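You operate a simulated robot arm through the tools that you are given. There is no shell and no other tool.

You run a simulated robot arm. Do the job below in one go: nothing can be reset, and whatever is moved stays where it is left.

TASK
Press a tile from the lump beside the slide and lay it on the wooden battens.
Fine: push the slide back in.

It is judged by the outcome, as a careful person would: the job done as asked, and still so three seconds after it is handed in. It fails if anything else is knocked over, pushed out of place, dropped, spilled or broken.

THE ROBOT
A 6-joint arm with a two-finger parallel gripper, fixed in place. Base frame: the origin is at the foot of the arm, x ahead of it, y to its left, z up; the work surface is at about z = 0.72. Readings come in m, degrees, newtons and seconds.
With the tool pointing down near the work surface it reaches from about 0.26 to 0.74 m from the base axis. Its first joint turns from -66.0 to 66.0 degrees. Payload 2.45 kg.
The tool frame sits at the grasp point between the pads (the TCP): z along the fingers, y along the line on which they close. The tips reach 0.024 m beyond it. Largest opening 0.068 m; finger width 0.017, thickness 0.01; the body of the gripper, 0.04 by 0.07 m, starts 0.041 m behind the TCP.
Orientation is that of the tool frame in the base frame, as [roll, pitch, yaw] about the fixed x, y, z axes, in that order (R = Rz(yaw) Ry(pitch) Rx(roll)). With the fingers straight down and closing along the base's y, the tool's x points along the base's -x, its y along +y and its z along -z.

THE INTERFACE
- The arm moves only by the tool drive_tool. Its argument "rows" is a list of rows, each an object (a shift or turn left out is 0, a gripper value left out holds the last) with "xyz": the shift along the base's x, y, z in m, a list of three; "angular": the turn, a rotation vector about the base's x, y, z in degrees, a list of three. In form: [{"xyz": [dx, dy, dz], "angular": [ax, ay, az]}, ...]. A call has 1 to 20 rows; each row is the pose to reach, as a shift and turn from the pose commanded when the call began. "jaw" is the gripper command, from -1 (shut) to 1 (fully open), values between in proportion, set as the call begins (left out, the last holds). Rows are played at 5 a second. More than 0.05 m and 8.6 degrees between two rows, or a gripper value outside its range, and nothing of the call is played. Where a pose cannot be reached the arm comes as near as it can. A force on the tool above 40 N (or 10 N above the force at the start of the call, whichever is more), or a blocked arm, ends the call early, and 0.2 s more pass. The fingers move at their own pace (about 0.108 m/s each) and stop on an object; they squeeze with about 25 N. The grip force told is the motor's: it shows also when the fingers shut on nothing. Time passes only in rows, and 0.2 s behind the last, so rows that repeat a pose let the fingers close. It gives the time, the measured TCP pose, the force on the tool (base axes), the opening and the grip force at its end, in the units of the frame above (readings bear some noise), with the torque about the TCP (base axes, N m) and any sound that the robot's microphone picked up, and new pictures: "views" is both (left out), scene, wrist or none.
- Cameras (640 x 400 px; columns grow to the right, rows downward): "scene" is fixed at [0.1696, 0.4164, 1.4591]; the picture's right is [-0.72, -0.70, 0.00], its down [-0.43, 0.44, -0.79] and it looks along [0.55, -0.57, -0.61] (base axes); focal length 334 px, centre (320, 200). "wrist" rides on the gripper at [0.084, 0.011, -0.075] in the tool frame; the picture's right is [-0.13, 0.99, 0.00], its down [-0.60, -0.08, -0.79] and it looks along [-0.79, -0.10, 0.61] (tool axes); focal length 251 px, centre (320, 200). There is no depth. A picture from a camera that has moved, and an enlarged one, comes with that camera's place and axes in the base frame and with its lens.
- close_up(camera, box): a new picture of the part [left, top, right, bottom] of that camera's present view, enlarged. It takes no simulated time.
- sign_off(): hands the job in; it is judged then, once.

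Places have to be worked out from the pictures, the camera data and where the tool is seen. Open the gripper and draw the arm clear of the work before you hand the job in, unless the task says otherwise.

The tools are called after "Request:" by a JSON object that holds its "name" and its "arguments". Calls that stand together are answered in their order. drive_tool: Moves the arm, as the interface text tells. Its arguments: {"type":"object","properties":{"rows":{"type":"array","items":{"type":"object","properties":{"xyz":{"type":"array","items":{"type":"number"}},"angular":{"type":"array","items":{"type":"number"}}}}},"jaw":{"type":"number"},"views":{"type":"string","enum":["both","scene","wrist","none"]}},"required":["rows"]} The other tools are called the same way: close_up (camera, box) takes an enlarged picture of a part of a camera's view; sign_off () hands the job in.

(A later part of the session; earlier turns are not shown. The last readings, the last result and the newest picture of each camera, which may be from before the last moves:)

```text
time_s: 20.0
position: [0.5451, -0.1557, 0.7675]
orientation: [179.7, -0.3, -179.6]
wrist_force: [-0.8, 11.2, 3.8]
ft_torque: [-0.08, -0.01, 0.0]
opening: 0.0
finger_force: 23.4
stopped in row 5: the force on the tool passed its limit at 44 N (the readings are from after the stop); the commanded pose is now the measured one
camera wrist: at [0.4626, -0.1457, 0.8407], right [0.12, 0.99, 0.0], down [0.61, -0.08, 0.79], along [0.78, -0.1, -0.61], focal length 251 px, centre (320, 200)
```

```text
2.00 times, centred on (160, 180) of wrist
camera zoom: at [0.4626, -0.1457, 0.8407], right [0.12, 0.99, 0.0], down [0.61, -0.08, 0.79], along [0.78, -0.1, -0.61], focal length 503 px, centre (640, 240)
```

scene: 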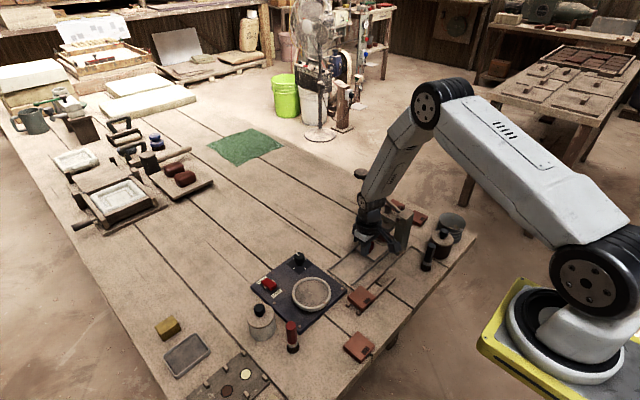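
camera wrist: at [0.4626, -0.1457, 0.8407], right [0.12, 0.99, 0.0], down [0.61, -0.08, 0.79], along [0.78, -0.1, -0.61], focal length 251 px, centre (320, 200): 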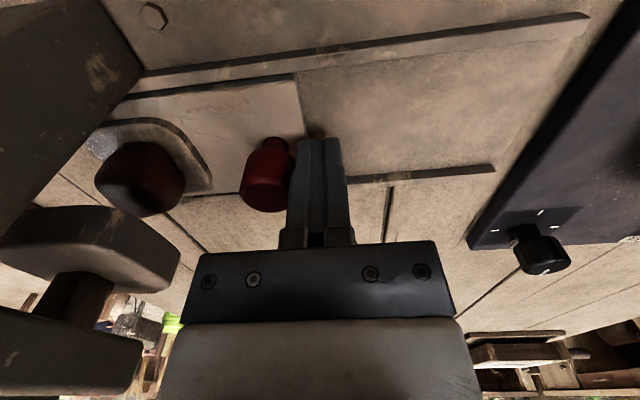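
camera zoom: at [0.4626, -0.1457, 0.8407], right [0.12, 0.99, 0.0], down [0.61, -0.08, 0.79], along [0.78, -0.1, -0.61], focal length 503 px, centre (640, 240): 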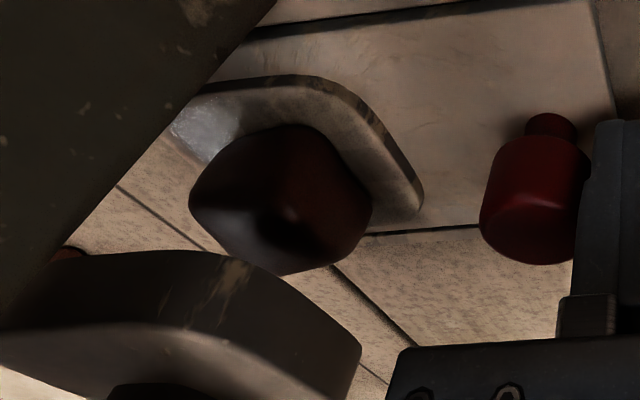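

The slide hit its stop (lump moved under the stamp without touching it). I'll back off +y, rise well above the lever, and look at the lever's ball from above.

Request:
{"name": "drive_tool", "arguments": {"rows": [{"xyz": [0, 0.015, 0]}, {"xyz": [0, 0.04, 0.01]}, {"xyz": [0, 0.05, 0.055]}, {"xyz": [0, 0.05, 0.1]}, {"xyz": [0, 0.05, 0.145]}, {"xyz": [0, 0.05, 0.19]}, {"xyz": [0, 0.03, 0.23]}, {"xyz": [0.005, 0, 0.26]}, {"xyz": [0.01, -0.04, 0.265]}, {"xyz": [0.015, -0.086, 0.265]}, {"xyz": [0.015, -0.086, 0.265]}], "jaw": 1, "views": "both"}}

Request:
{"name": "close_up", "arguments": {"camera": "scene", "box": [320, 150, 440, 280]}}

Request:
{"name": "close_up", "arguments": {"camera": "wrist", "box": [200, 0, 460, 200]}}

```text
time_s: 22.4
position: [0.5614, -0.2421, 1.0331]
orientation: [179.8, -0.2, -179.8]
wrist_force: [0.0, 0.3, -0.8]
ft_torque: [-0.01, 0.02, 0.03]
opening: 0.068
finger_force: 0.0
camera wrist: at [0.478, -0.2322, 1.1067], right [0.12, 0.99, 0.0], down [0.61, -0.08, 0.79], along [0.78, -0.1, -0.61], focal length 251 px, centre (320, 200)
```

scene: 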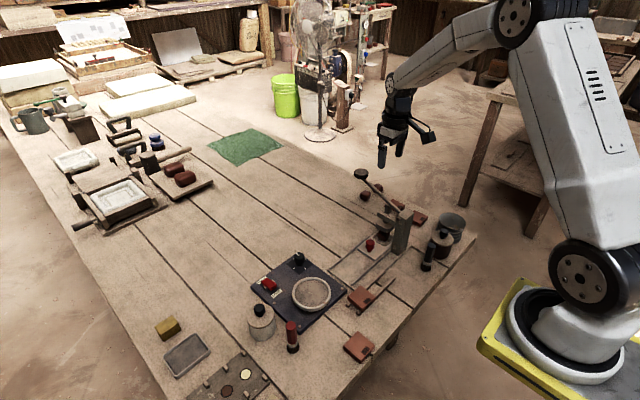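
wrist: 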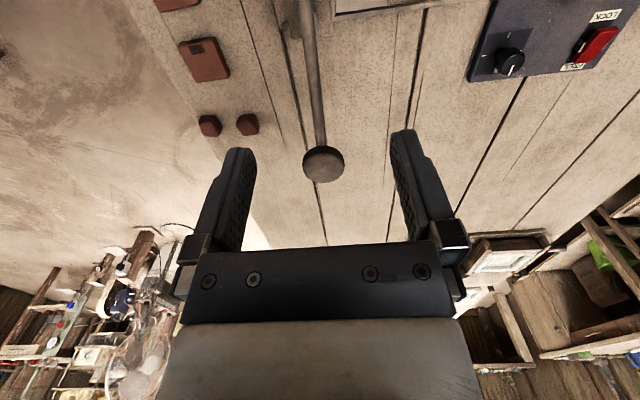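

```text
3.08 times, centred on (380, 215) of scene
camera zoom: at [0.1696, 0.4164, 1.4591], right [-0.72, -0.7, 0.0], down [-0.43, 0.44, -0.79], along [0.55, -0.57, -0.61], focal length 1027 px, centre (135, 154)
```

zoom: 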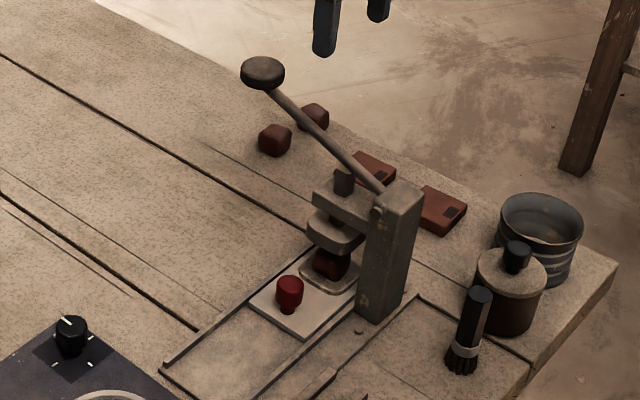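

```text
2.00 times, centred on (330, 100) of wrist
camera zoom: at [0.478, -0.2322, 1.1067], right [0.12, 0.99, 0.0], down [0.61, -0.08, 0.79], along [0.78, -0.1, -0.61], focal length 503 px, centre (300, 400)
```

zoom: 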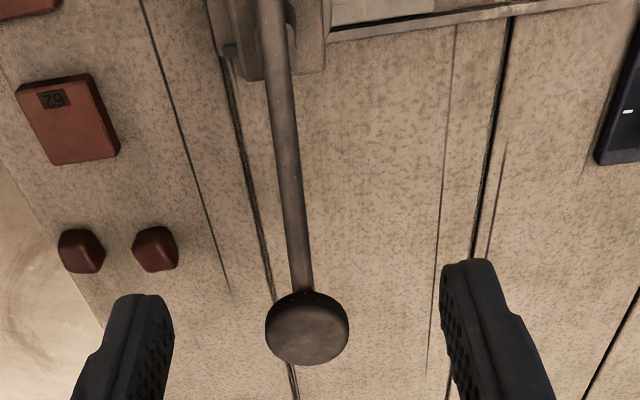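

The lump now sits right under the stamp. The lever's disc triangulates to about (0.650, -0.251, 0.928), with its pivot near (0.495, -0.25, 0.858). I'll close the fingers and go above the disc.

Request:
{"name": "drive_tool", "arguments": {"rows": [{"xyz": [0.03, -0.003, 0]}, {"xyz": [0.06, -0.006, 0]}, {"xyz": [0.089, -0.0085, 0]}, {"xyz": [0.089, -0.0085, -0.02]}, {"xyz": [0.089, -0.0085, -0.04]}, {"xyz": [0.089, -0.0085, -0.04]}], "jaw": -1, "views": "both"}}

Request:
{"name": "close_up", "arguments": {"camera": "scene", "box": [320, 130, 440, 250]}}

Request:
{"name": "close_up", "arguments": {"camera": "wrist", "box": [220, 40, 420, 200]}}

```text
time_s: 23.8
position: [0.6501, -0.251, 0.9909]
orientation: [179.8, -0.2, -179.8]
wrist_force: [-0.1, -0.5, -0.3]
ft_torque: [0.03, 0.0, 0.06]
opening: 0.0001
finger_force: 23.3
camera wrist: at [0.566, -0.2414, 1.0663], right [0.12, 0.99, 0.0], down [0.61, -0.08, 0.79], along [0.78, -0.1, -0.61], focal length 251 px, centre (320, 200)
```

scene: 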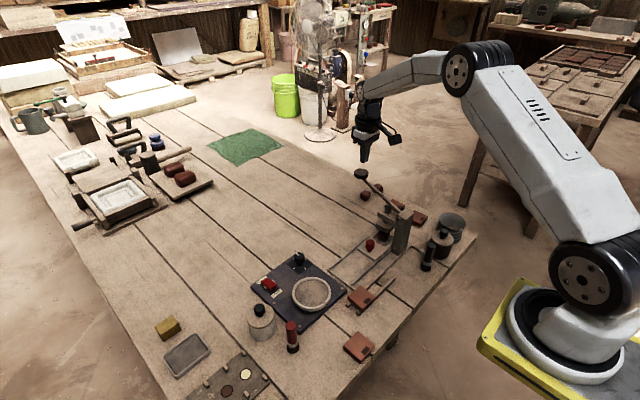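
wrist: 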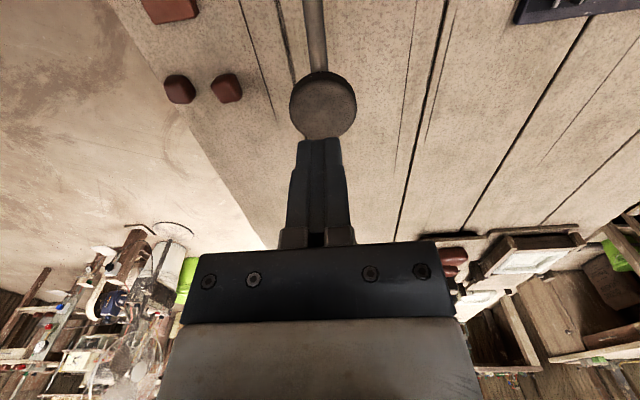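

```text
3.33 times, centred on (380, 190) of scene
camera zoom: at [0.1696, 0.4164, 1.4591], right [-0.72, -0.7, 0.0], down [-0.43, 0.44, -0.79], along [0.55, -0.57, -0.61], focal length 1112 px, centre (120, 233)
```

zoom: 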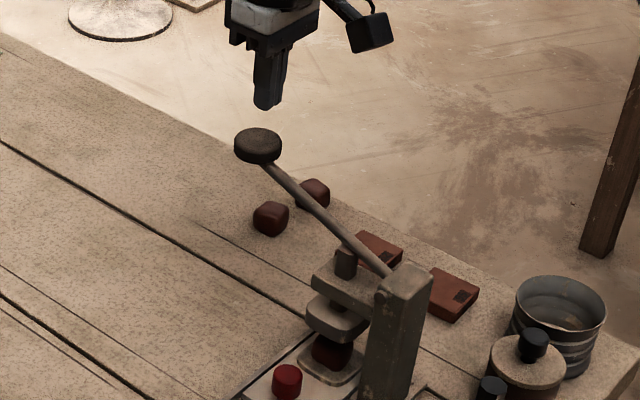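

```text
2.50 times, centred on (320, 120) of wrist
camera zoom: at [0.566, -0.2414, 1.0663], right [0.12, 0.99, 0.0], down [0.61, -0.08, 0.79], along [0.78, -0.1, -0.61], focal length 629 px, centre (320, 400)
```

zoom: 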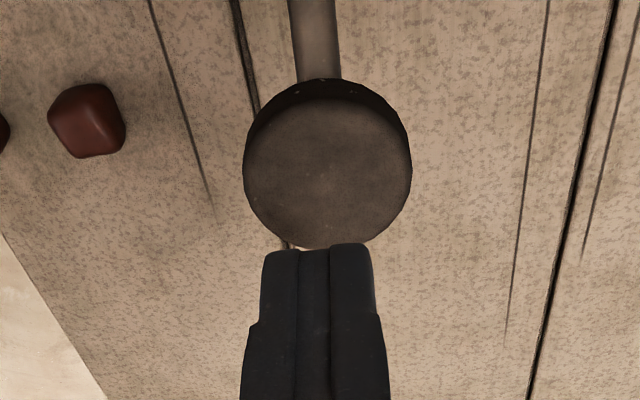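

The disc's top is at about (0.648, -0.249, 0.935), directly below the closed fingertips. I'll come down onto it and push along the lever's arc for the first 10°, then check.

Request:
{"name": "drive_tool", "arguments": {"rows": [{"xyz": [-0.002, 0.001, -0.02]}, {"xyz": [-0.002, 0.001, -0.03]}, {"xyz": [0.0, 0.001, -0.036]}, {"xyz": [0.002, 0.001, -0.041]}, {"xyz": [0.004, 0.001, -0.046]}, {"xyz": [0.006, 0.001, -0.051]}, {"xyz": [0.008, 0.001, -0.056]}, {"xyz": [0.009, 0.001, -0.06]}], "jaw": -1, "views": "both"}}

Request:
{"name": "close_up", "arguments": {"camera": "scene", "box": [320, 130, 440, 250]}}

Request:
{"name": "close_up", "arguments": {"camera": "wrist", "box": [220, 40, 420, 200]}}

```text
time_s: 25.6
position: [0.6588, -0.2487, 0.9314]
orientation: [179.9, -0.3, -179.8]
wrist_force: [1.1, -0.8, 1.1]
ft_torque: [0.0, 0.0, -0.01]
opening: 0.0
finger_force: 23.4
camera wrist: at [0.5751, -0.2395, 1.0054], right [0.12, 0.99, 0.0], down [0.61, -0.08, 0.79], along [0.78, -0.1, -0.61], focal length 251 px, centre (320, 200)
```

scene: 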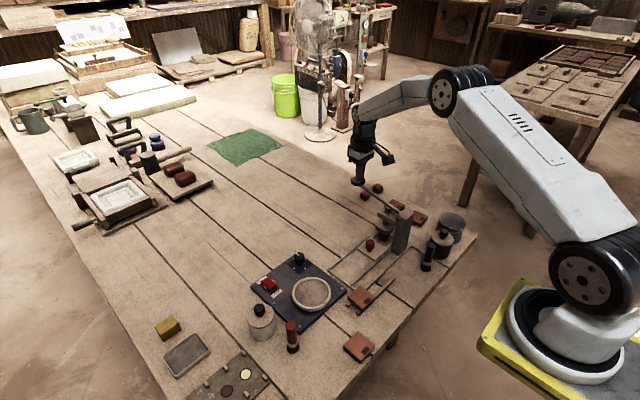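
wrist: 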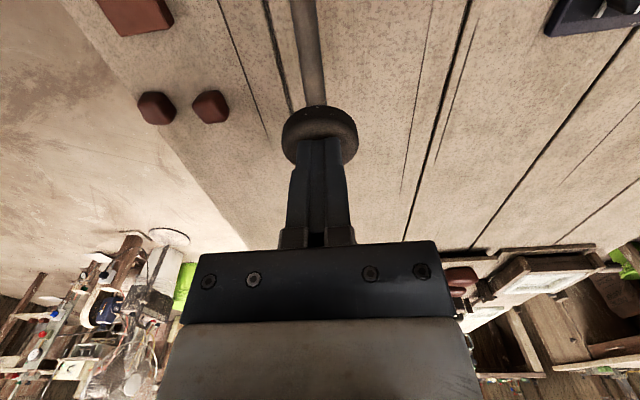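

```text
3.33 times, centred on (380, 190) of scene
camera zoom: at [0.1696, 0.4164, 1.4591], right [-0.72, -0.7, 0.0], down [-0.43, 0.44, -0.79], along [0.55, -0.57, -0.61], focal length 1112 px, centre (120, 233)
```

zoom: 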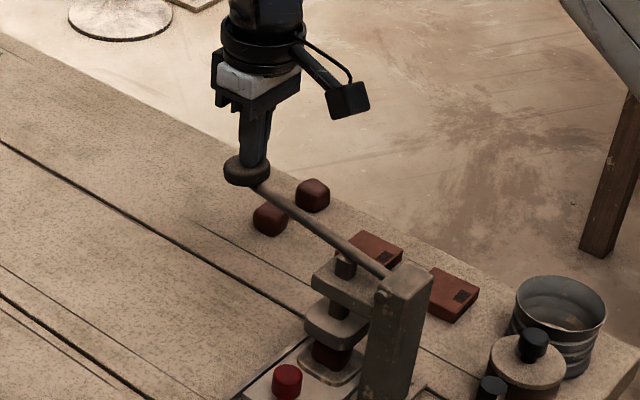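

```text
2.50 times, centred on (320, 120) of wrist
camera zoom: at [0.5751, -0.2395, 1.0054], right [0.12, 0.99, 0.0], down [0.61, -0.08, 0.79], along [0.78, -0.1, -0.61], focal length 629 px, centre (320, 400)
```

zoom: 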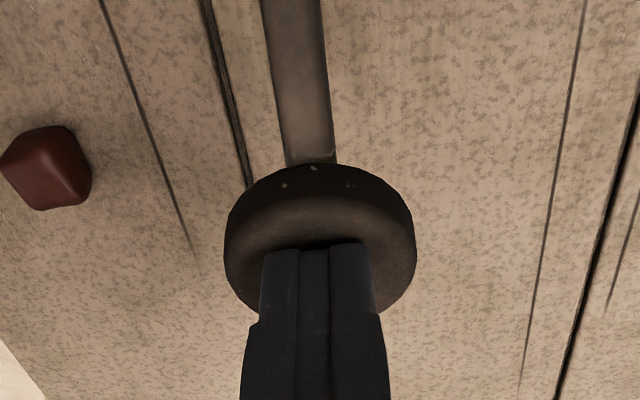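

The lever moves easily and the tips are centred on the disc. I'll keep following the arc down; contact with the lump should show in the force.

Request:
{"name": "drive_tool", "arguments": {"rows": [{"xyz": [0.0015, 0, -0.005]}, {"xyz": [0.0027, 0, -0.01]}, {"xyz": [0.0038, 0, -0.015]}, {"xyz": [0.0048, 0, -0.02]}, {"xyz": [0.0056, 0, -0.025]}, {"xyz": [0.0061, 0, -0.03]}, {"xyz": [0.0065, 0, -0.035]}, {"xyz": [0.007, 0, -0.04]}], "jaw": -1, "views": "both"}}

Request:
{"name": "close_up", "arguments": {"camera": "scene", "box": [320, 150, 440, 270]}}

Request:
{"name": "close_up", "arguments": {"camera": "wrist", "box": [220, 40, 420, 200]}}

```text
time_s: 27.4
position: [0.6673, -0.2496, 0.8922]
orientation: [179.9, -0.1, -179.7]
wrist_force: [-0.3, 1.9, 9.4]
ft_torque: [0.07, 0.1, -0.04]
opening: 0.0001
finger_force: 23.7
camera wrist: at [0.5831, -0.2399, 0.9662], right [0.12, 0.99, 0.0], down [0.61, -0.08, 0.79], along [0.79, -0.1, -0.61], focal length 251 px, centre (320, 200)
```

scene: 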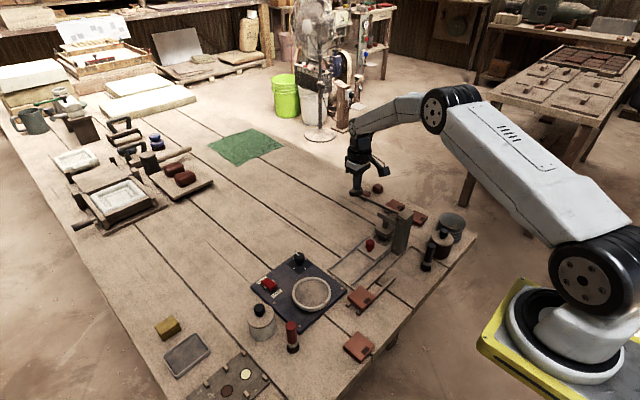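
wrist: 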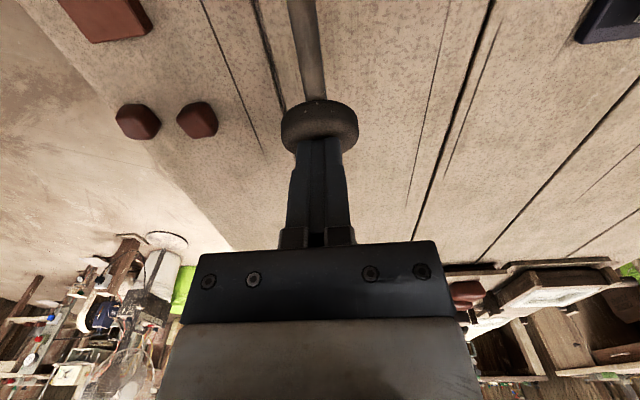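

```text
3.33 times, centred on (380, 210) of scene
camera zoom: at [0.1693, 0.4166, 1.4591], right [-0.72, -0.7, 0.0], down [-0.43, 0.44, -0.79], along [0.55, -0.57, -0.61], focal length 1112 px, centre (120, 167)
```

zoom: 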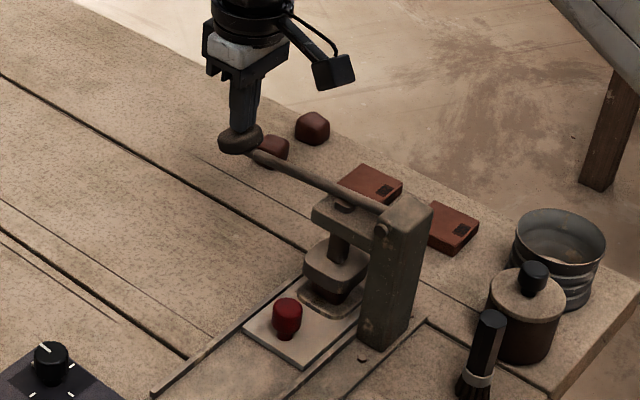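

```text
2.50 times, centred on (320, 120) of wrist
camera zoom: at [0.5831, -0.2399, 0.9662], right [0.12, 0.99, 0.0], down [0.61, -0.08, 0.79], along [0.79, -0.1, -0.61], focal length 629 px, centre (320, 400)
```

zoom: 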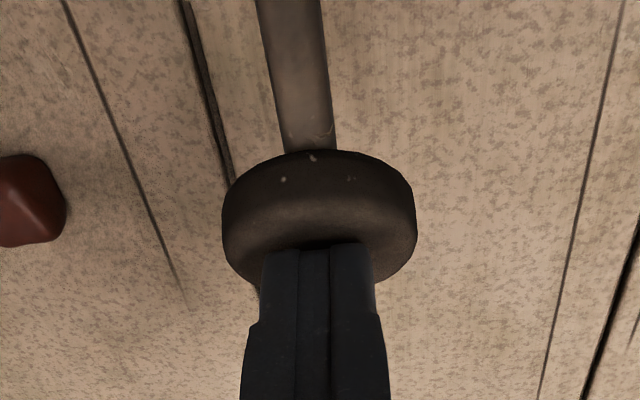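

The stamp is now pressing on the lump (9 N at the disc). I'll continue down in small steps.

Request:
{"name": "drive_tool", "arguments": {"rows": [{"xyz": [0, 0, -0.004]}, {"xyz": [0, 0, -0.008]}, {"xyz": [0, 0, -0.012]}, {"xyz": [-0.0005, 0, -0.016]}, {"xyz": [-0.001, 0, -0.02]}, {"xyz": [-0.0015, 0, -0.024]}], "jaw": -1, "views": "both"}}

Request:
{"name": "close_up", "arguments": {"camera": "scene", "box": [320, 150, 440, 270]}}

Request:
{"name": "close_up", "arguments": {"camera": "wrist", "box": [220, 40, 420, 200]}}

```text
time_s: 28.8
position: [0.6658, -0.2502, 0.8673]
orientation: [179.9, -0.2, -179.7]
wrist_force: [16.0, 7.1, 8.9]
ft_torque: [0.15, -0.3, -0.05]
opening: 0.0
finger_force: 23.4
camera wrist: at [0.5822, -0.2402, 0.9421], right [0.12, 0.99, 0.0], down [0.61, -0.08, 0.79], along [0.79, -0.1, -0.61], focal length 251 px, centre (320, 200)
```

scene: 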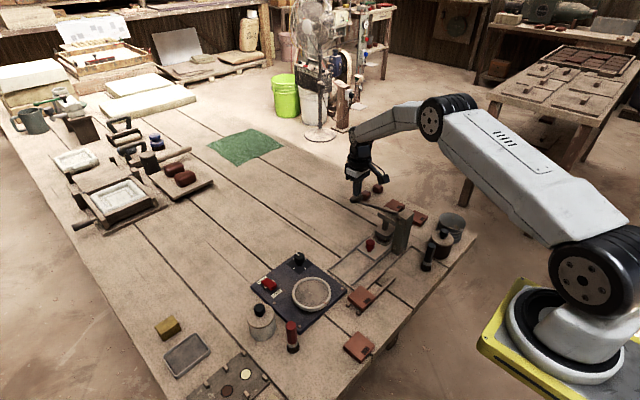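
wrist: 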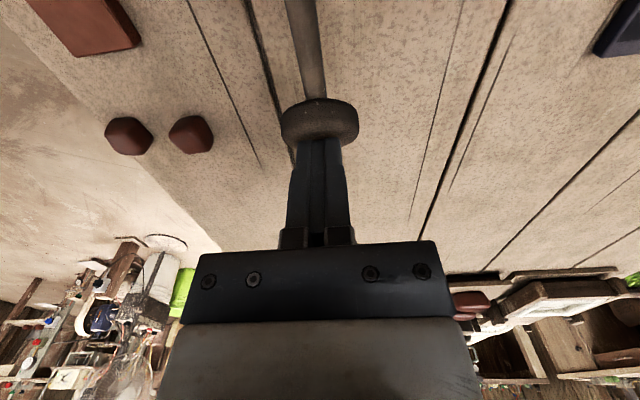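

```text
3.33 times, centred on (380, 210) of scene
camera zoom: at [0.1698, 0.4167, 1.459], right [-0.72, -0.7, 0.0], down [-0.43, 0.44, -0.79], along [0.55, -0.57, -0.61], focal length 1112 px, centre (120, 167)
```

zoom: 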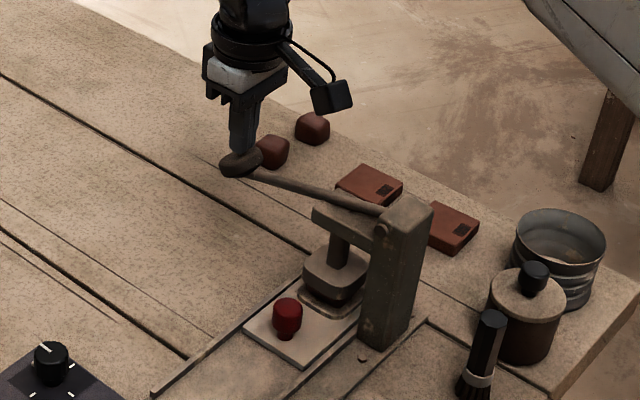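

```text
2.50 times, centred on (320, 120) of wrist
camera zoom: at [0.5822, -0.2402, 0.9421], right [0.12, 0.99, 0.0], down [0.61, -0.08, 0.79], along [0.79, -0.1, -0.61], focal length 629 px, centre (320, 400)
```

zoom: 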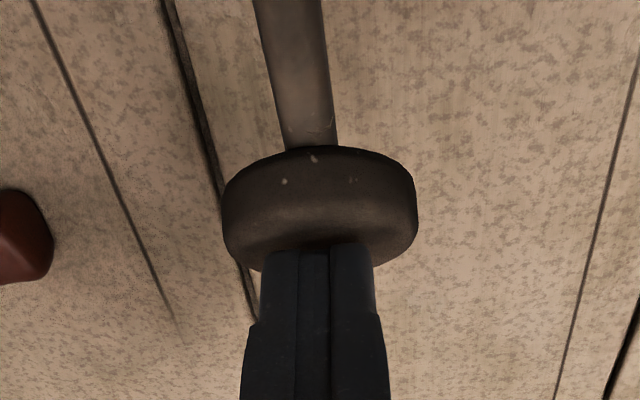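

There's now a sideways load (16 N in x) as the disc tilts. Let me zoom in on the stamp and the disc contact before pressing further.

Request:
{"name": "close_up", "arguments": {"camera": "scene", "box": [360, 210, 410, 260]}}

Request:
{"name": "close_up", "arguments": {"camera": "scene", "box": [335, 170, 395, 215]}}

```text
8.00 times, centred on (385, 235) of scene
camera zoom: at [0.1698, 0.4167, 1.459], right [-0.72, -0.7, 0.0], down [-0.43, 0.44, -0.79], along [0.55, -0.57, -0.61], focal length 2669 px, centre (-200, -80)
```

zoom: 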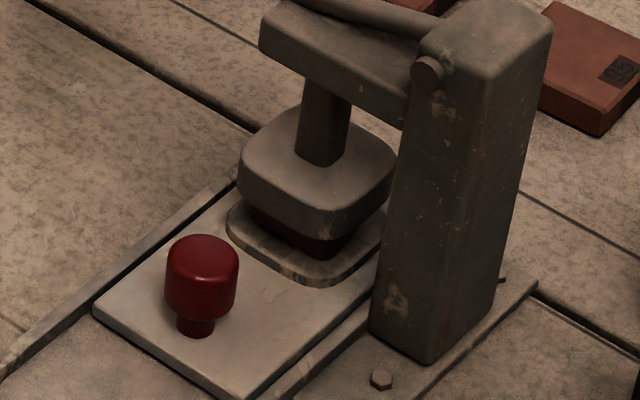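

```text
8.89 times, centred on (365, 192) of scene
camera zoom: at [0.1698, 0.4167, 1.459], right [-0.72, -0.7, 0.0], down [-0.43, 0.44, -0.79], along [0.55, -0.57, -0.61], focal length 2966 px, centre (-80, 267)
```

zoom: 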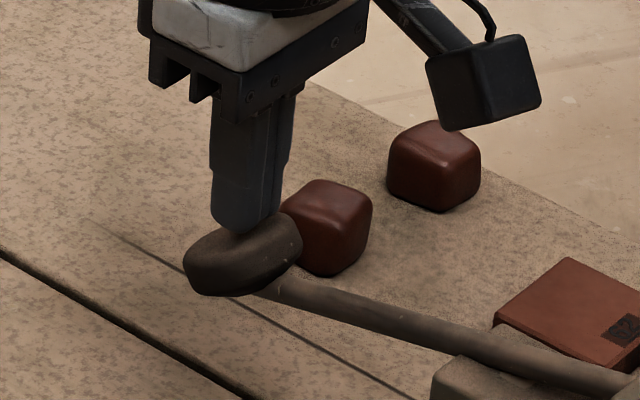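

The lump is flattening well under the stamp (still about 1.5 cm thick), and the tips remain on the disc. I'll keep pressing in 3 mm steps, easing back slightly in x along the arc.

Request:
{"name": "drive_tool", "arguments": {"rows": [{"xyz": [-0.0005, 0, -0.003]}, {"xyz": [-0.001, 0, -0.006]}, {"xyz": [-0.0015, 0, -0.009]}, {"xyz": [-0.002, 0, -0.012]}], "jaw": -1, "views": "wrist"}}

Request:
{"name": "close_up", "arguments": {"camera": "scene", "box": [360, 210, 410, 260]}}

Request:
{"name": "close_up", "arguments": {"camera": "scene", "box": [335, 170, 395, 215]}}

```text
time_s: 29.8
position: [0.6643, -0.2514, 0.8563]
orientation: [179.9, 0.0, -179.8]
wrist_force: [19.8, 4.9, 8.2]
ft_torque: [0.13, -0.37, -0.07]
opening: 0.0001
finger_force: 23.2
camera wrist: at [0.58, -0.2405, 0.9298], right [0.12, 0.99, 0.0], down [0.61, -0.08, 0.79], along [0.79, -0.1, -0.61], focal length 251 px, centre (320, 200)
```

wrist: 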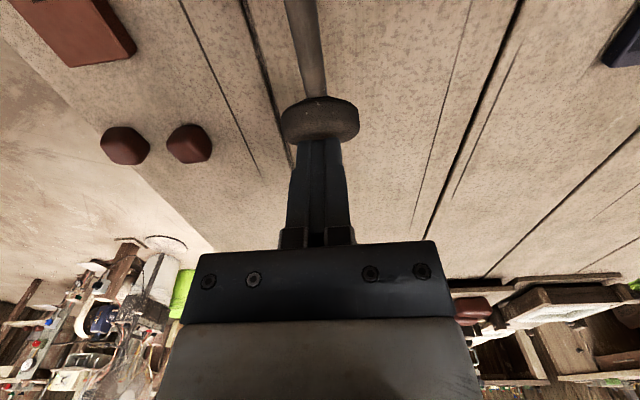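

```text
8.00 times, centred on (385, 235) of scene
camera zoom: at [0.1699, 0.4166, 1.459], right [-0.72, -0.7, 0.0], down [-0.43, 0.44, -0.79], along [0.55, -0.57, -0.61], focal length 2669 px, centre (-200, -80)
```

zoom: 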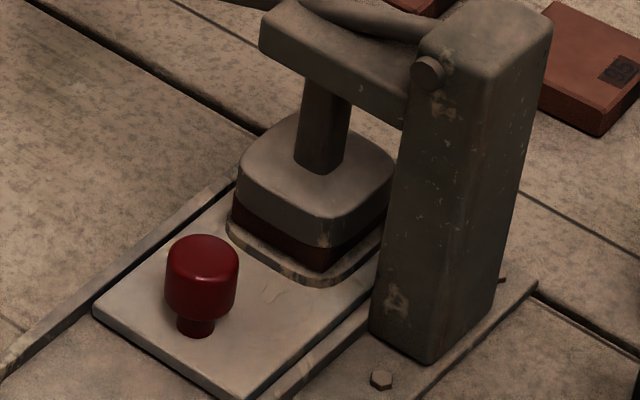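

```text
8.89 times, centred on (365, 192) of scene
camera zoom: at [0.1699, 0.4166, 1.459], right [-0.72, -0.7, 0.0], down [-0.43, 0.44, -0.79], along [0.55, -0.57, -0.61], focal length 2966 px, centre (-80, 267)
```

zoom: 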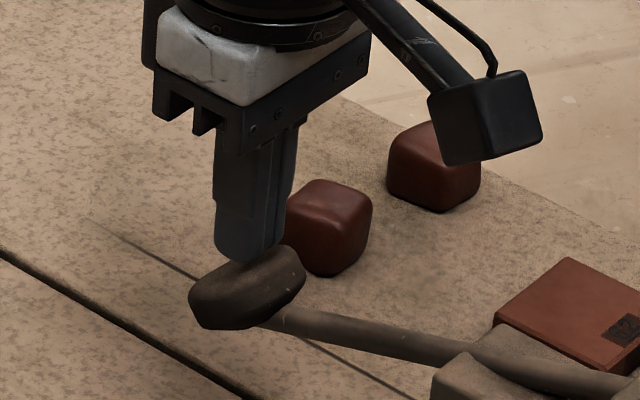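

The clay has nearly spread to the full stamp area. The load is mostly friction along x, so I'll let the tips creep outward slightly while pressing further to make the push more vertical.

Request:
{"name": "drive_tool", "arguments": {"rows": [{"xyz": [0.001, 0, -0.002]}, {"xyz": [0.002, 0, -0.004]}, {"xyz": [0.0025, 0, -0.007]}, {"xyz": [0.003, 0, -0.01]}], "jaw": -1, "views": "wrist"}}

Request:
{"name": "close_up", "arguments": {"camera": "scene", "box": [360, 210, 410, 260]}}

Request:
{"name": "close_up", "arguments": {"camera": "scene", "box": [335, 170, 395, 215]}}

```text
time_s: 30.8
position: [0.6673, -0.2509, 0.8491]
orientation: [179.9, 0.1, -179.7]
wrist_force: [2.9, -0.9, 24.3]
ft_torque: [0.01, 0.14, 0.01]
opening: 0.0
finger_force: 23.9
camera wrist: at [0.5827, -0.2416, 0.9216], right [0.13, 0.99, 0.0], down [0.6, -0.08, 0.79], along [0.79, -0.1, -0.61], focal length 251 px, centre (320, 200)
```

wrist: 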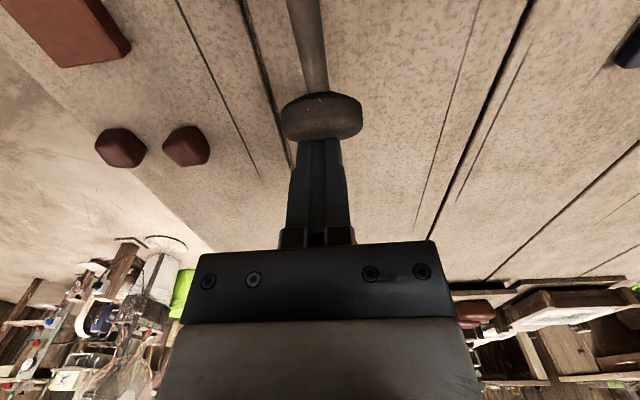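

```text
8.00 times, centred on (385, 235) of scene
camera zoom: at [0.1691, 0.4166, 1.4591], right [-0.72, -0.7, 0.0], down [-0.43, 0.44, -0.79], along [0.55, -0.57, -0.61], focal length 2669 px, centre (-200, -80)
```

zoom: 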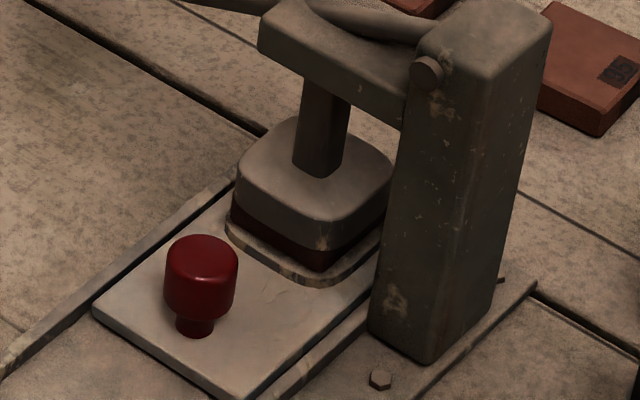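

```text
8.89 times, centred on (365, 192) of scene
camera zoom: at [0.1691, 0.4166, 1.4591], right [-0.72, -0.7, 0.0], down [-0.43, 0.44, -0.79], along [0.55, -0.57, -0.61], focal length 2966 px, centre (-80, 267)
```

zoom: 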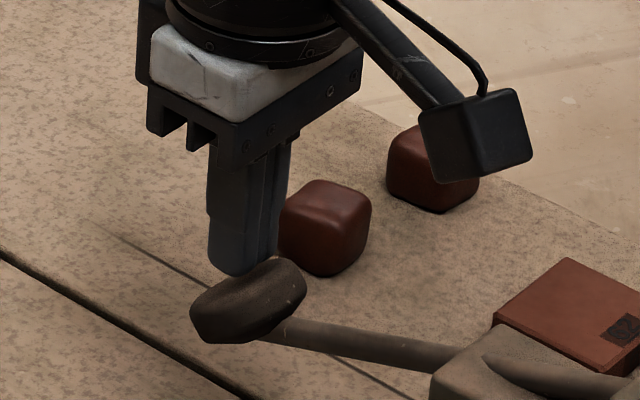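

Force is now nearly vertical at 24 N, so the press is close to its end. A bit more pressing to finish the tile.

Request:
{"name": "drive_tool", "arguments": {"rows": [{"xyz": [0.0003, 0, -0.002]}, {"xyz": [0.0006, 0, -0.004]}, {"xyz": [0.0008, 0, -0.006]}, {"xyz": [0.0008, 0, -0.008]}], "jaw": -1, "views": "wrist"}}

Request:
{"name": "close_up", "arguments": {"camera": "scene", "box": [360, 210, 410, 260]}}

Request:
{"name": "close_up", "arguments": {"camera": "scene", "box": [335, 170, 395, 215]}}

```text
time_s: 31.8
position: [0.6719, -0.2524, 0.8426]
orientation: [-180.0, 0.4, -179.7]
wrist_force: [6.0, 4.1, 35.9]
ft_torque: [0.1, 0.17, -0.01]
opening: 0.0
finger_force: 23.6
camera wrist: at [0.5859, -0.2414, 0.9171], right [0.12, 0.99, 0.0], down [0.6, -0.07, 0.8], along [0.79, -0.1, -0.6], focal length 251 px, centre (320, 200)
```

wrist: 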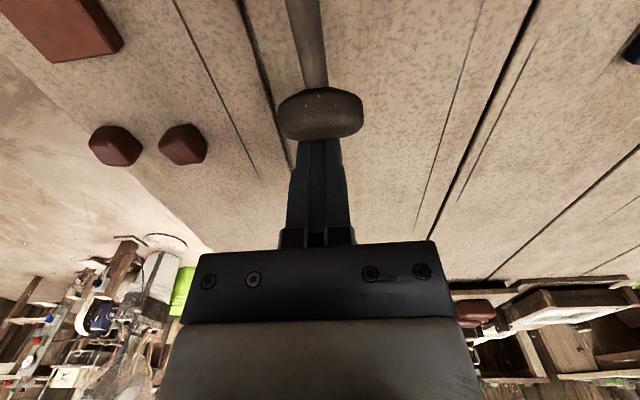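

```text
8.00 times, centred on (385, 235) of scene
camera zoom: at [0.1689, 0.4168, 1.4591], right [-0.72, -0.7, 0.0], down [-0.43, 0.44, -0.79], along [0.55, -0.57, -0.61], focal length 2669 px, centre (-200, -80)
```

zoom: 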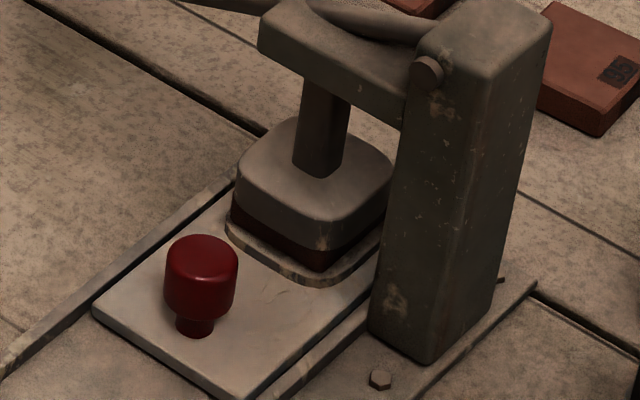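

```text
8.89 times, centred on (365, 192) of scene
camera zoom: at [0.1689, 0.4168, 1.4591], right [-0.72, -0.7, 0.0], down [-0.43, 0.44, -0.79], along [0.55, -0.57, -0.61], focal length 2966 px, centre (-80, 267)
```

zoom: 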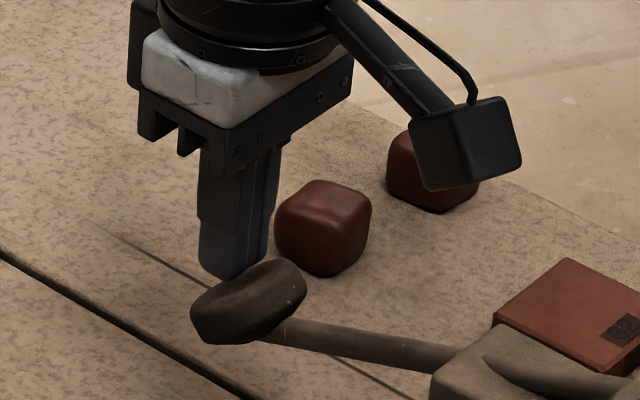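

The stamp hasn't moved further between 24 N and 36 N, so it's bottomed out and the clay is tile-shaped. I'll release by raising the tool slowly and see whether the lever follows.

Request:
{"name": "drive_tool", "arguments": {"rows": [{"xyz": [-0.003, 0, 0.006]}, {"xyz": [-0.004, 0, 0.012]}, {"xyz": [-0.004, 0, 0.02]}, {"xyz": [-0.004, 0, 0.03]}], "jaw": -1, "views": "wrist"}}

Request:
{"name": "close_up", "arguments": {"camera": "scene", "box": [335, 160, 435, 260]}}

```text
time_s: 32.8
position: [0.6607, -0.2504, 0.8644]
orientation: [179.6, -0.8, -179.8]
wrist_force: [-2.5, 1.5, 2.4]
ft_torque: [0.04, 0.1, 0.0]
opening: 0.0
finger_force: 23.5
camera wrist: at [0.5763, -0.2409, 0.9395], right [0.13, 0.99, 0.0], down [0.62, -0.08, 0.78], along [0.78, -0.1, -0.62], focal length 251 px, centre (320, 200)
```

wrist: 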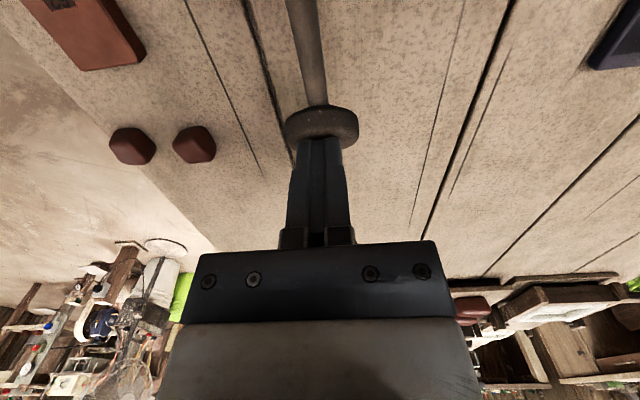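

```text
4.00 times, centred on (385, 210) of scene
camera zoom: at [0.1695, 0.4165, 1.4591], right [-0.72, -0.7, 0.0], down [-0.43, 0.44, -0.79], along [0.55, -0.57, -0.61], focal length 1335 px, centre (60, 160)
```

zoom: 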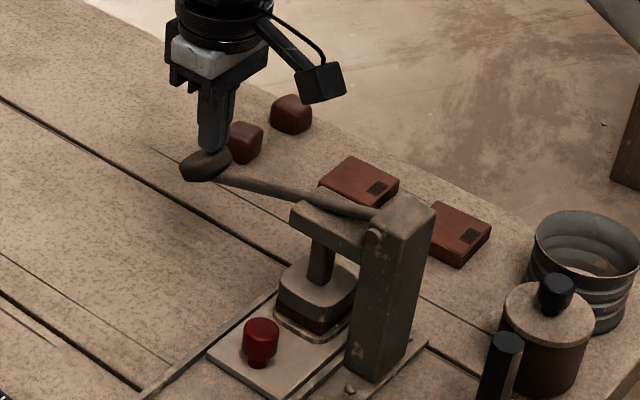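

The lever appears to follow the tool upward (it's sprung). I'll keep rising along its arc to the top.

Request:
{"name": "drive_tool", "arguments": {"rows": [{"xyz": [0.0, 0, 0.008]}, {"xyz": [0.0, 0, 0.018]}, {"xyz": [-0.001, 0, 0.03]}, {"xyz": [-0.003, 0, 0.042]}, {"xyz": [-0.006, 0, 0.055]}, {"xyz": [-0.009, 0, 0.07]}, {"xyz": [-0.012, 0, 0.09]}, {"xyz": [-0.014, 0, 0.12]}, {"xyz": [-0.014, 0, 0.14]}], "jaw": -1, "views": "both"}}

Request:
{"name": "close_up", "arguments": {"camera": "scene", "box": [335, 160, 435, 260]}}

```text
time_s: 34.8
position: [0.6492, -0.2504, 1.0078]
orientation: [179.7, -0.2, -179.9]
wrist_force: [-0.2, 0.7, 0.1]
ft_torque: [0.01, 0.02, -0.03]
opening: 0.0
finger_force: 23.4
camera wrist: at [0.5648, -0.241, 1.0822], right [0.12, 0.99, 0.0], down [0.61, -0.08, 0.79], along [0.78, -0.1, -0.61], focal length 251 px, centre (320, 200)
```

scene: 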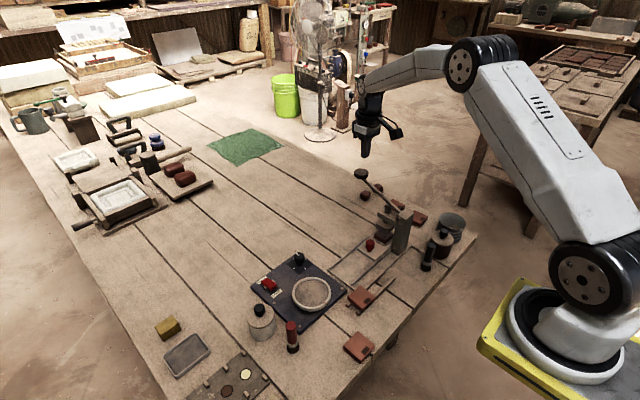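
wrist: 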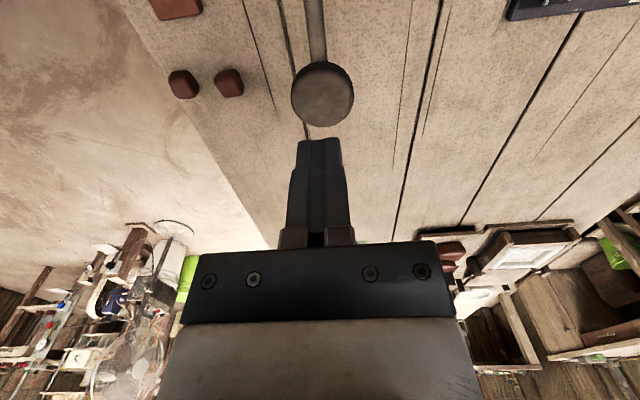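

```text
4.00 times, centred on (385, 210) of scene
camera zoom: at [0.1696, 0.4164, 1.4591], right [-0.72, -0.7, 0.0], down [-0.43, 0.44, -0.79], along [0.55, -0.57, -0.61], focal length 1335 px, centre (60, 160)
```

zoom: 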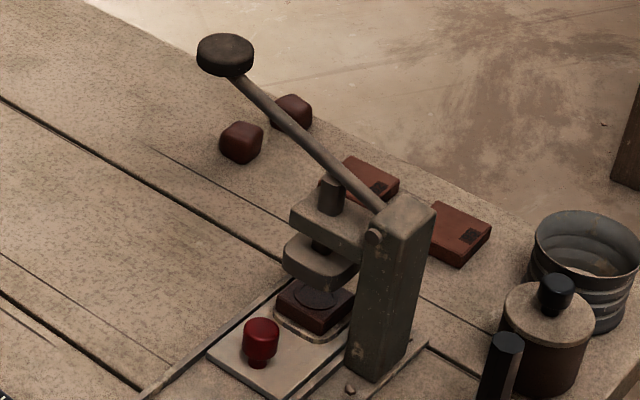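

The lever sprang back up and a pressed tile sits on the pad. Let me look closely at it.

Request:
{"name": "close_up", "arguments": {"camera": "scene", "box": [365, 215, 415, 255]}}

Request:
{"name": "close_up", "arguments": {"camera": "scene", "box": [330, 260, 420, 320]}}

```text
10.00 times, centred on (390, 235) of scene
camera zoom: at [0.1696, 0.4164, 1.4591], right [-0.72, -0.7, 0.0], down [-0.43, 0.44, -0.79], along [0.55, -0.57, -0.61], focal length 3337 px, centre (-380, -150)
```

zoom: 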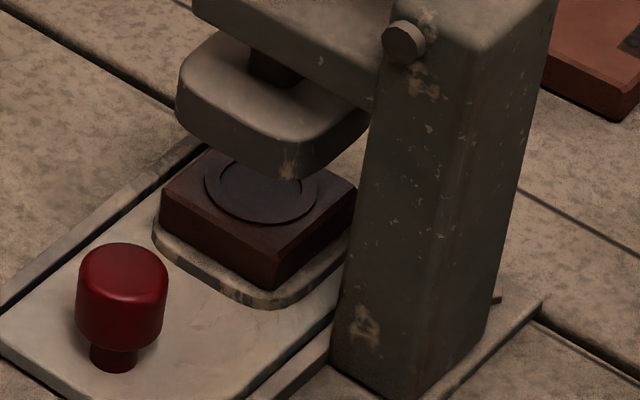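

```text
6.67 times, centred on (375, 290) of scene
camera zoom: at [0.1696, 0.4164, 1.4591], right [-0.72, -0.7, 0.0], down [-0.43, 0.44, -0.79], along [0.55, -0.57, -0.61], focal length 2224 px, centre (-47, -400)
```

zoom: 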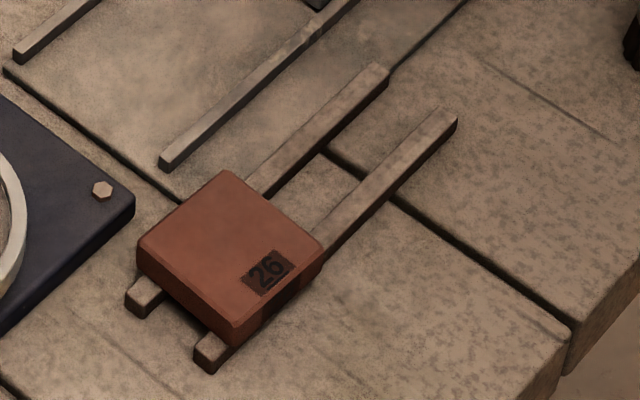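

The tile is square with a round maker's mark. Next I need to pull the slide out: I'll move clear to +y and turn the tool -90° about z so the fingers close along x and the camera looks toward the press.

Request:
{"name": "drive_tool", "arguments": {"rows": [{"xyz": [-0.02, 0.03, 0.01]}, {"xyz": [-0.045, 0.07, 0.01]}, {"xyz": [-0.07, 0.11, 0.01], "angular": [0, 0, -8]}, {"xyz": [-0.09, 0.14, 0.01], "angular": [0, 0, -16]}, {"xyz": [-0.1, 0.16, 0.0], "angular": [0, 0, -24]}, {"xyz": [-0.1, 0.16, -0.01], "angular": [0, 0, -32]}, {"xyz": [-0.1, 0.16, -0.03], "angular": [0, 0, -40]}, {"xyz": [-0.1, 0.16, -0.05], "angular": [0, 0, -48]}, {"xyz": [-0.1, 0.16, -0.07], "angular": [0, 0, -56]}, {"xyz": [-0.1, 0.16, -0.08], "angular": [0, 0, -64]}, {"xyz": [-0.1, 0.16, -0.08], "angular": [0, 0, -72]}, {"xyz": [-0.1, 0.16, -0.08], "angular": [0, 0, -80]}, {"xyz": [-0.1, 0.16, -0.08], "angular": [0, 0, -88]}, {"xyz": [-0.1, 0.16, -0.08], "angular": [0, 0, -90.1]}, {"xyz": [-0.1, 0.16, -0.08], "angular": [0, 0, -90.1]}], "jaw": 0.2, "views": "both"}}

Request:
{"name": "close_up", "arguments": {"camera": "wrist", "box": [180, 0, 460, 200]}}

```text
time_s: 38.0
position: [0.5492, -0.0901, 0.9275]
orientation: [179.7, -0.1, 90.2]
wrist_force: [-1.1, 0.7, -0.1]
ft_torque: [-0.04, -0.02, 0.03]
opening: 0.0408
finger_force: 0.1
camera wrist: at [0.5594, -0.0067, 1.0013], right [0.99, -0.13, 0.0], down [-0.08, -0.61, 0.79], along [-0.1, -0.78, -0.61], focal length 251 px, centre (320, 200)
```

scene: 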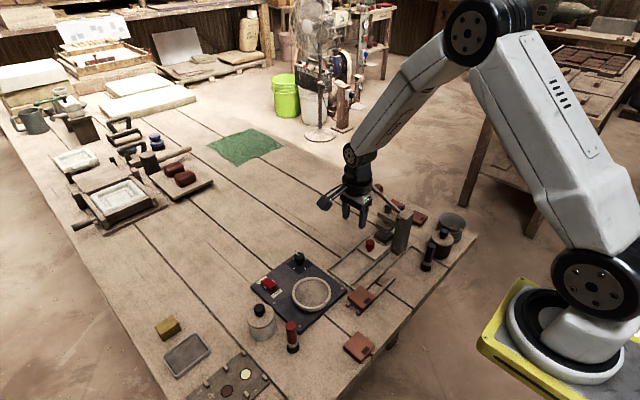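
wrist: 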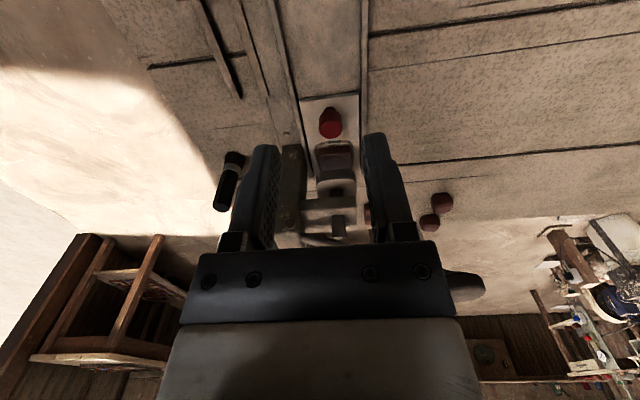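

```text
2.00 times, centred on (320, 100) of wrist
camera zoom: at [0.5594, -0.0067, 1.0013], right [0.99, -0.13, 0.0], down [-0.08, -0.61, 0.79], along [-0.1, -0.78, -0.61], focal length 503 px, centre (320, 400)
```

zoom: 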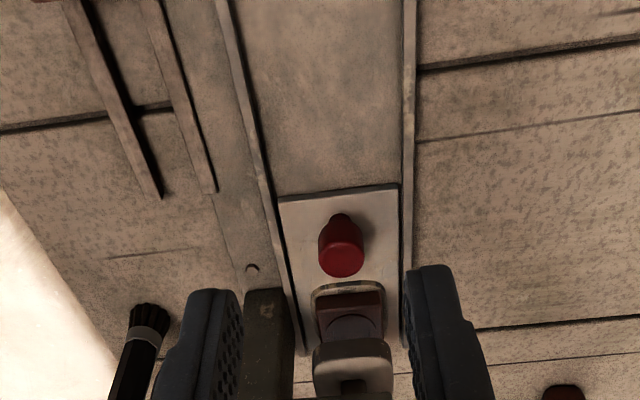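

The rotated view clearly shows the knob (≈0.549, -0.178), the tile behind it, and the raised stamp. I'll descend on the +y side of the knob with fingers open to 4 cm.

Request:
{"name": "drive_tool", "arguments": {"rows": [{"xyz": [-0.001, -0.015, -0.04]}, {"xyz": [-0.001, -0.03, -0.08]}, {"xyz": [-0.001, -0.04, -0.12]}, {"xyz": [-0.001, -0.04, -0.15]}, {"xyz": [-0.001, -0.04, -0.1615]}, {"xyz": [-0.001, -0.04, -0.1615]}], "jaw": 0.2, "views": "both"}}

Request:
{"name": "close_up", "arguments": {"camera": "wrist", "box": [180, 40, 460, 240]}}

Request:
{"name": "close_up", "arguments": {"camera": "scene", "box": [320, 170, 440, 270]}}

```text
time_s: 39.4
position: [0.5484, -0.1304, 0.7662]
orientation: [179.8, -0.1, 90.1]
wrist_force: [0.5, -2.0, -0.1]
ft_torque: [-0.05, -0.01, -0.03]
opening: 0.0407
finger_force: 0.0
camera wrist: at [0.5595, -0.0473, 0.8393], right [0.99, -0.13, 0.0], down [-0.08, -0.61, 0.79], along [-0.1, -0.78, -0.61], focal length 251 px, centre (320, 200)
```

scene: 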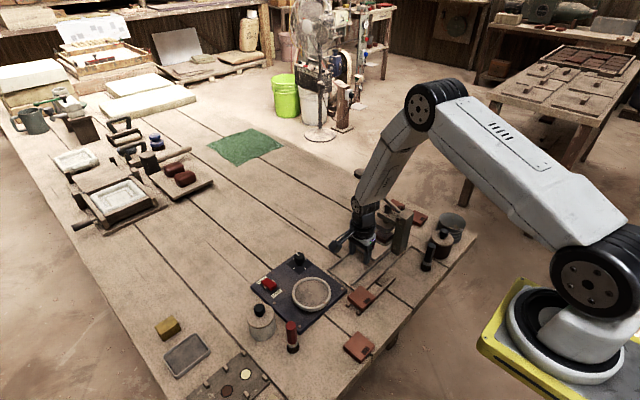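
wrist: 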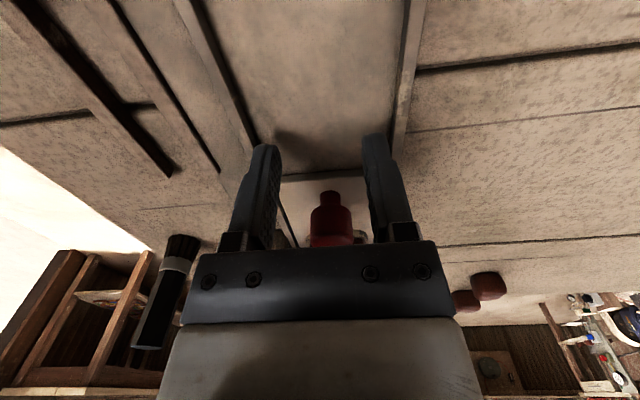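

```text
2.00 times, centred on (320, 140) of wrist
camera zoom: at [0.5595, -0.0473, 0.8393], right [0.99, -0.13, 0.0], down [-0.08, -0.61, 0.79], along [-0.1, -0.78, -0.61], focal length 503 px, centre (320, 320)
```

zoom: 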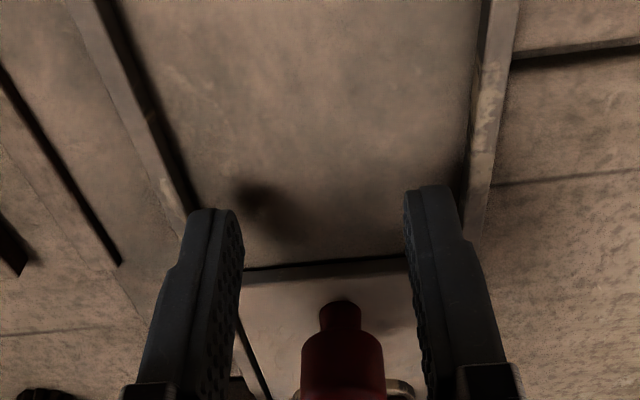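

```text
4.00 times, centred on (380, 220) of scene
camera zoom: at [0.1696, 0.4164, 1.4591], right [-0.72, -0.7, 0.0], down [-0.43, 0.44, -0.79], along [0.55, -0.57, -0.61], focal length 1335 px, centre (80, 120)
```

zoom: 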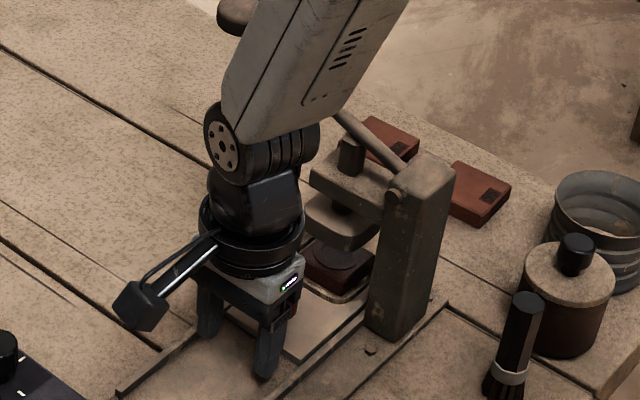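

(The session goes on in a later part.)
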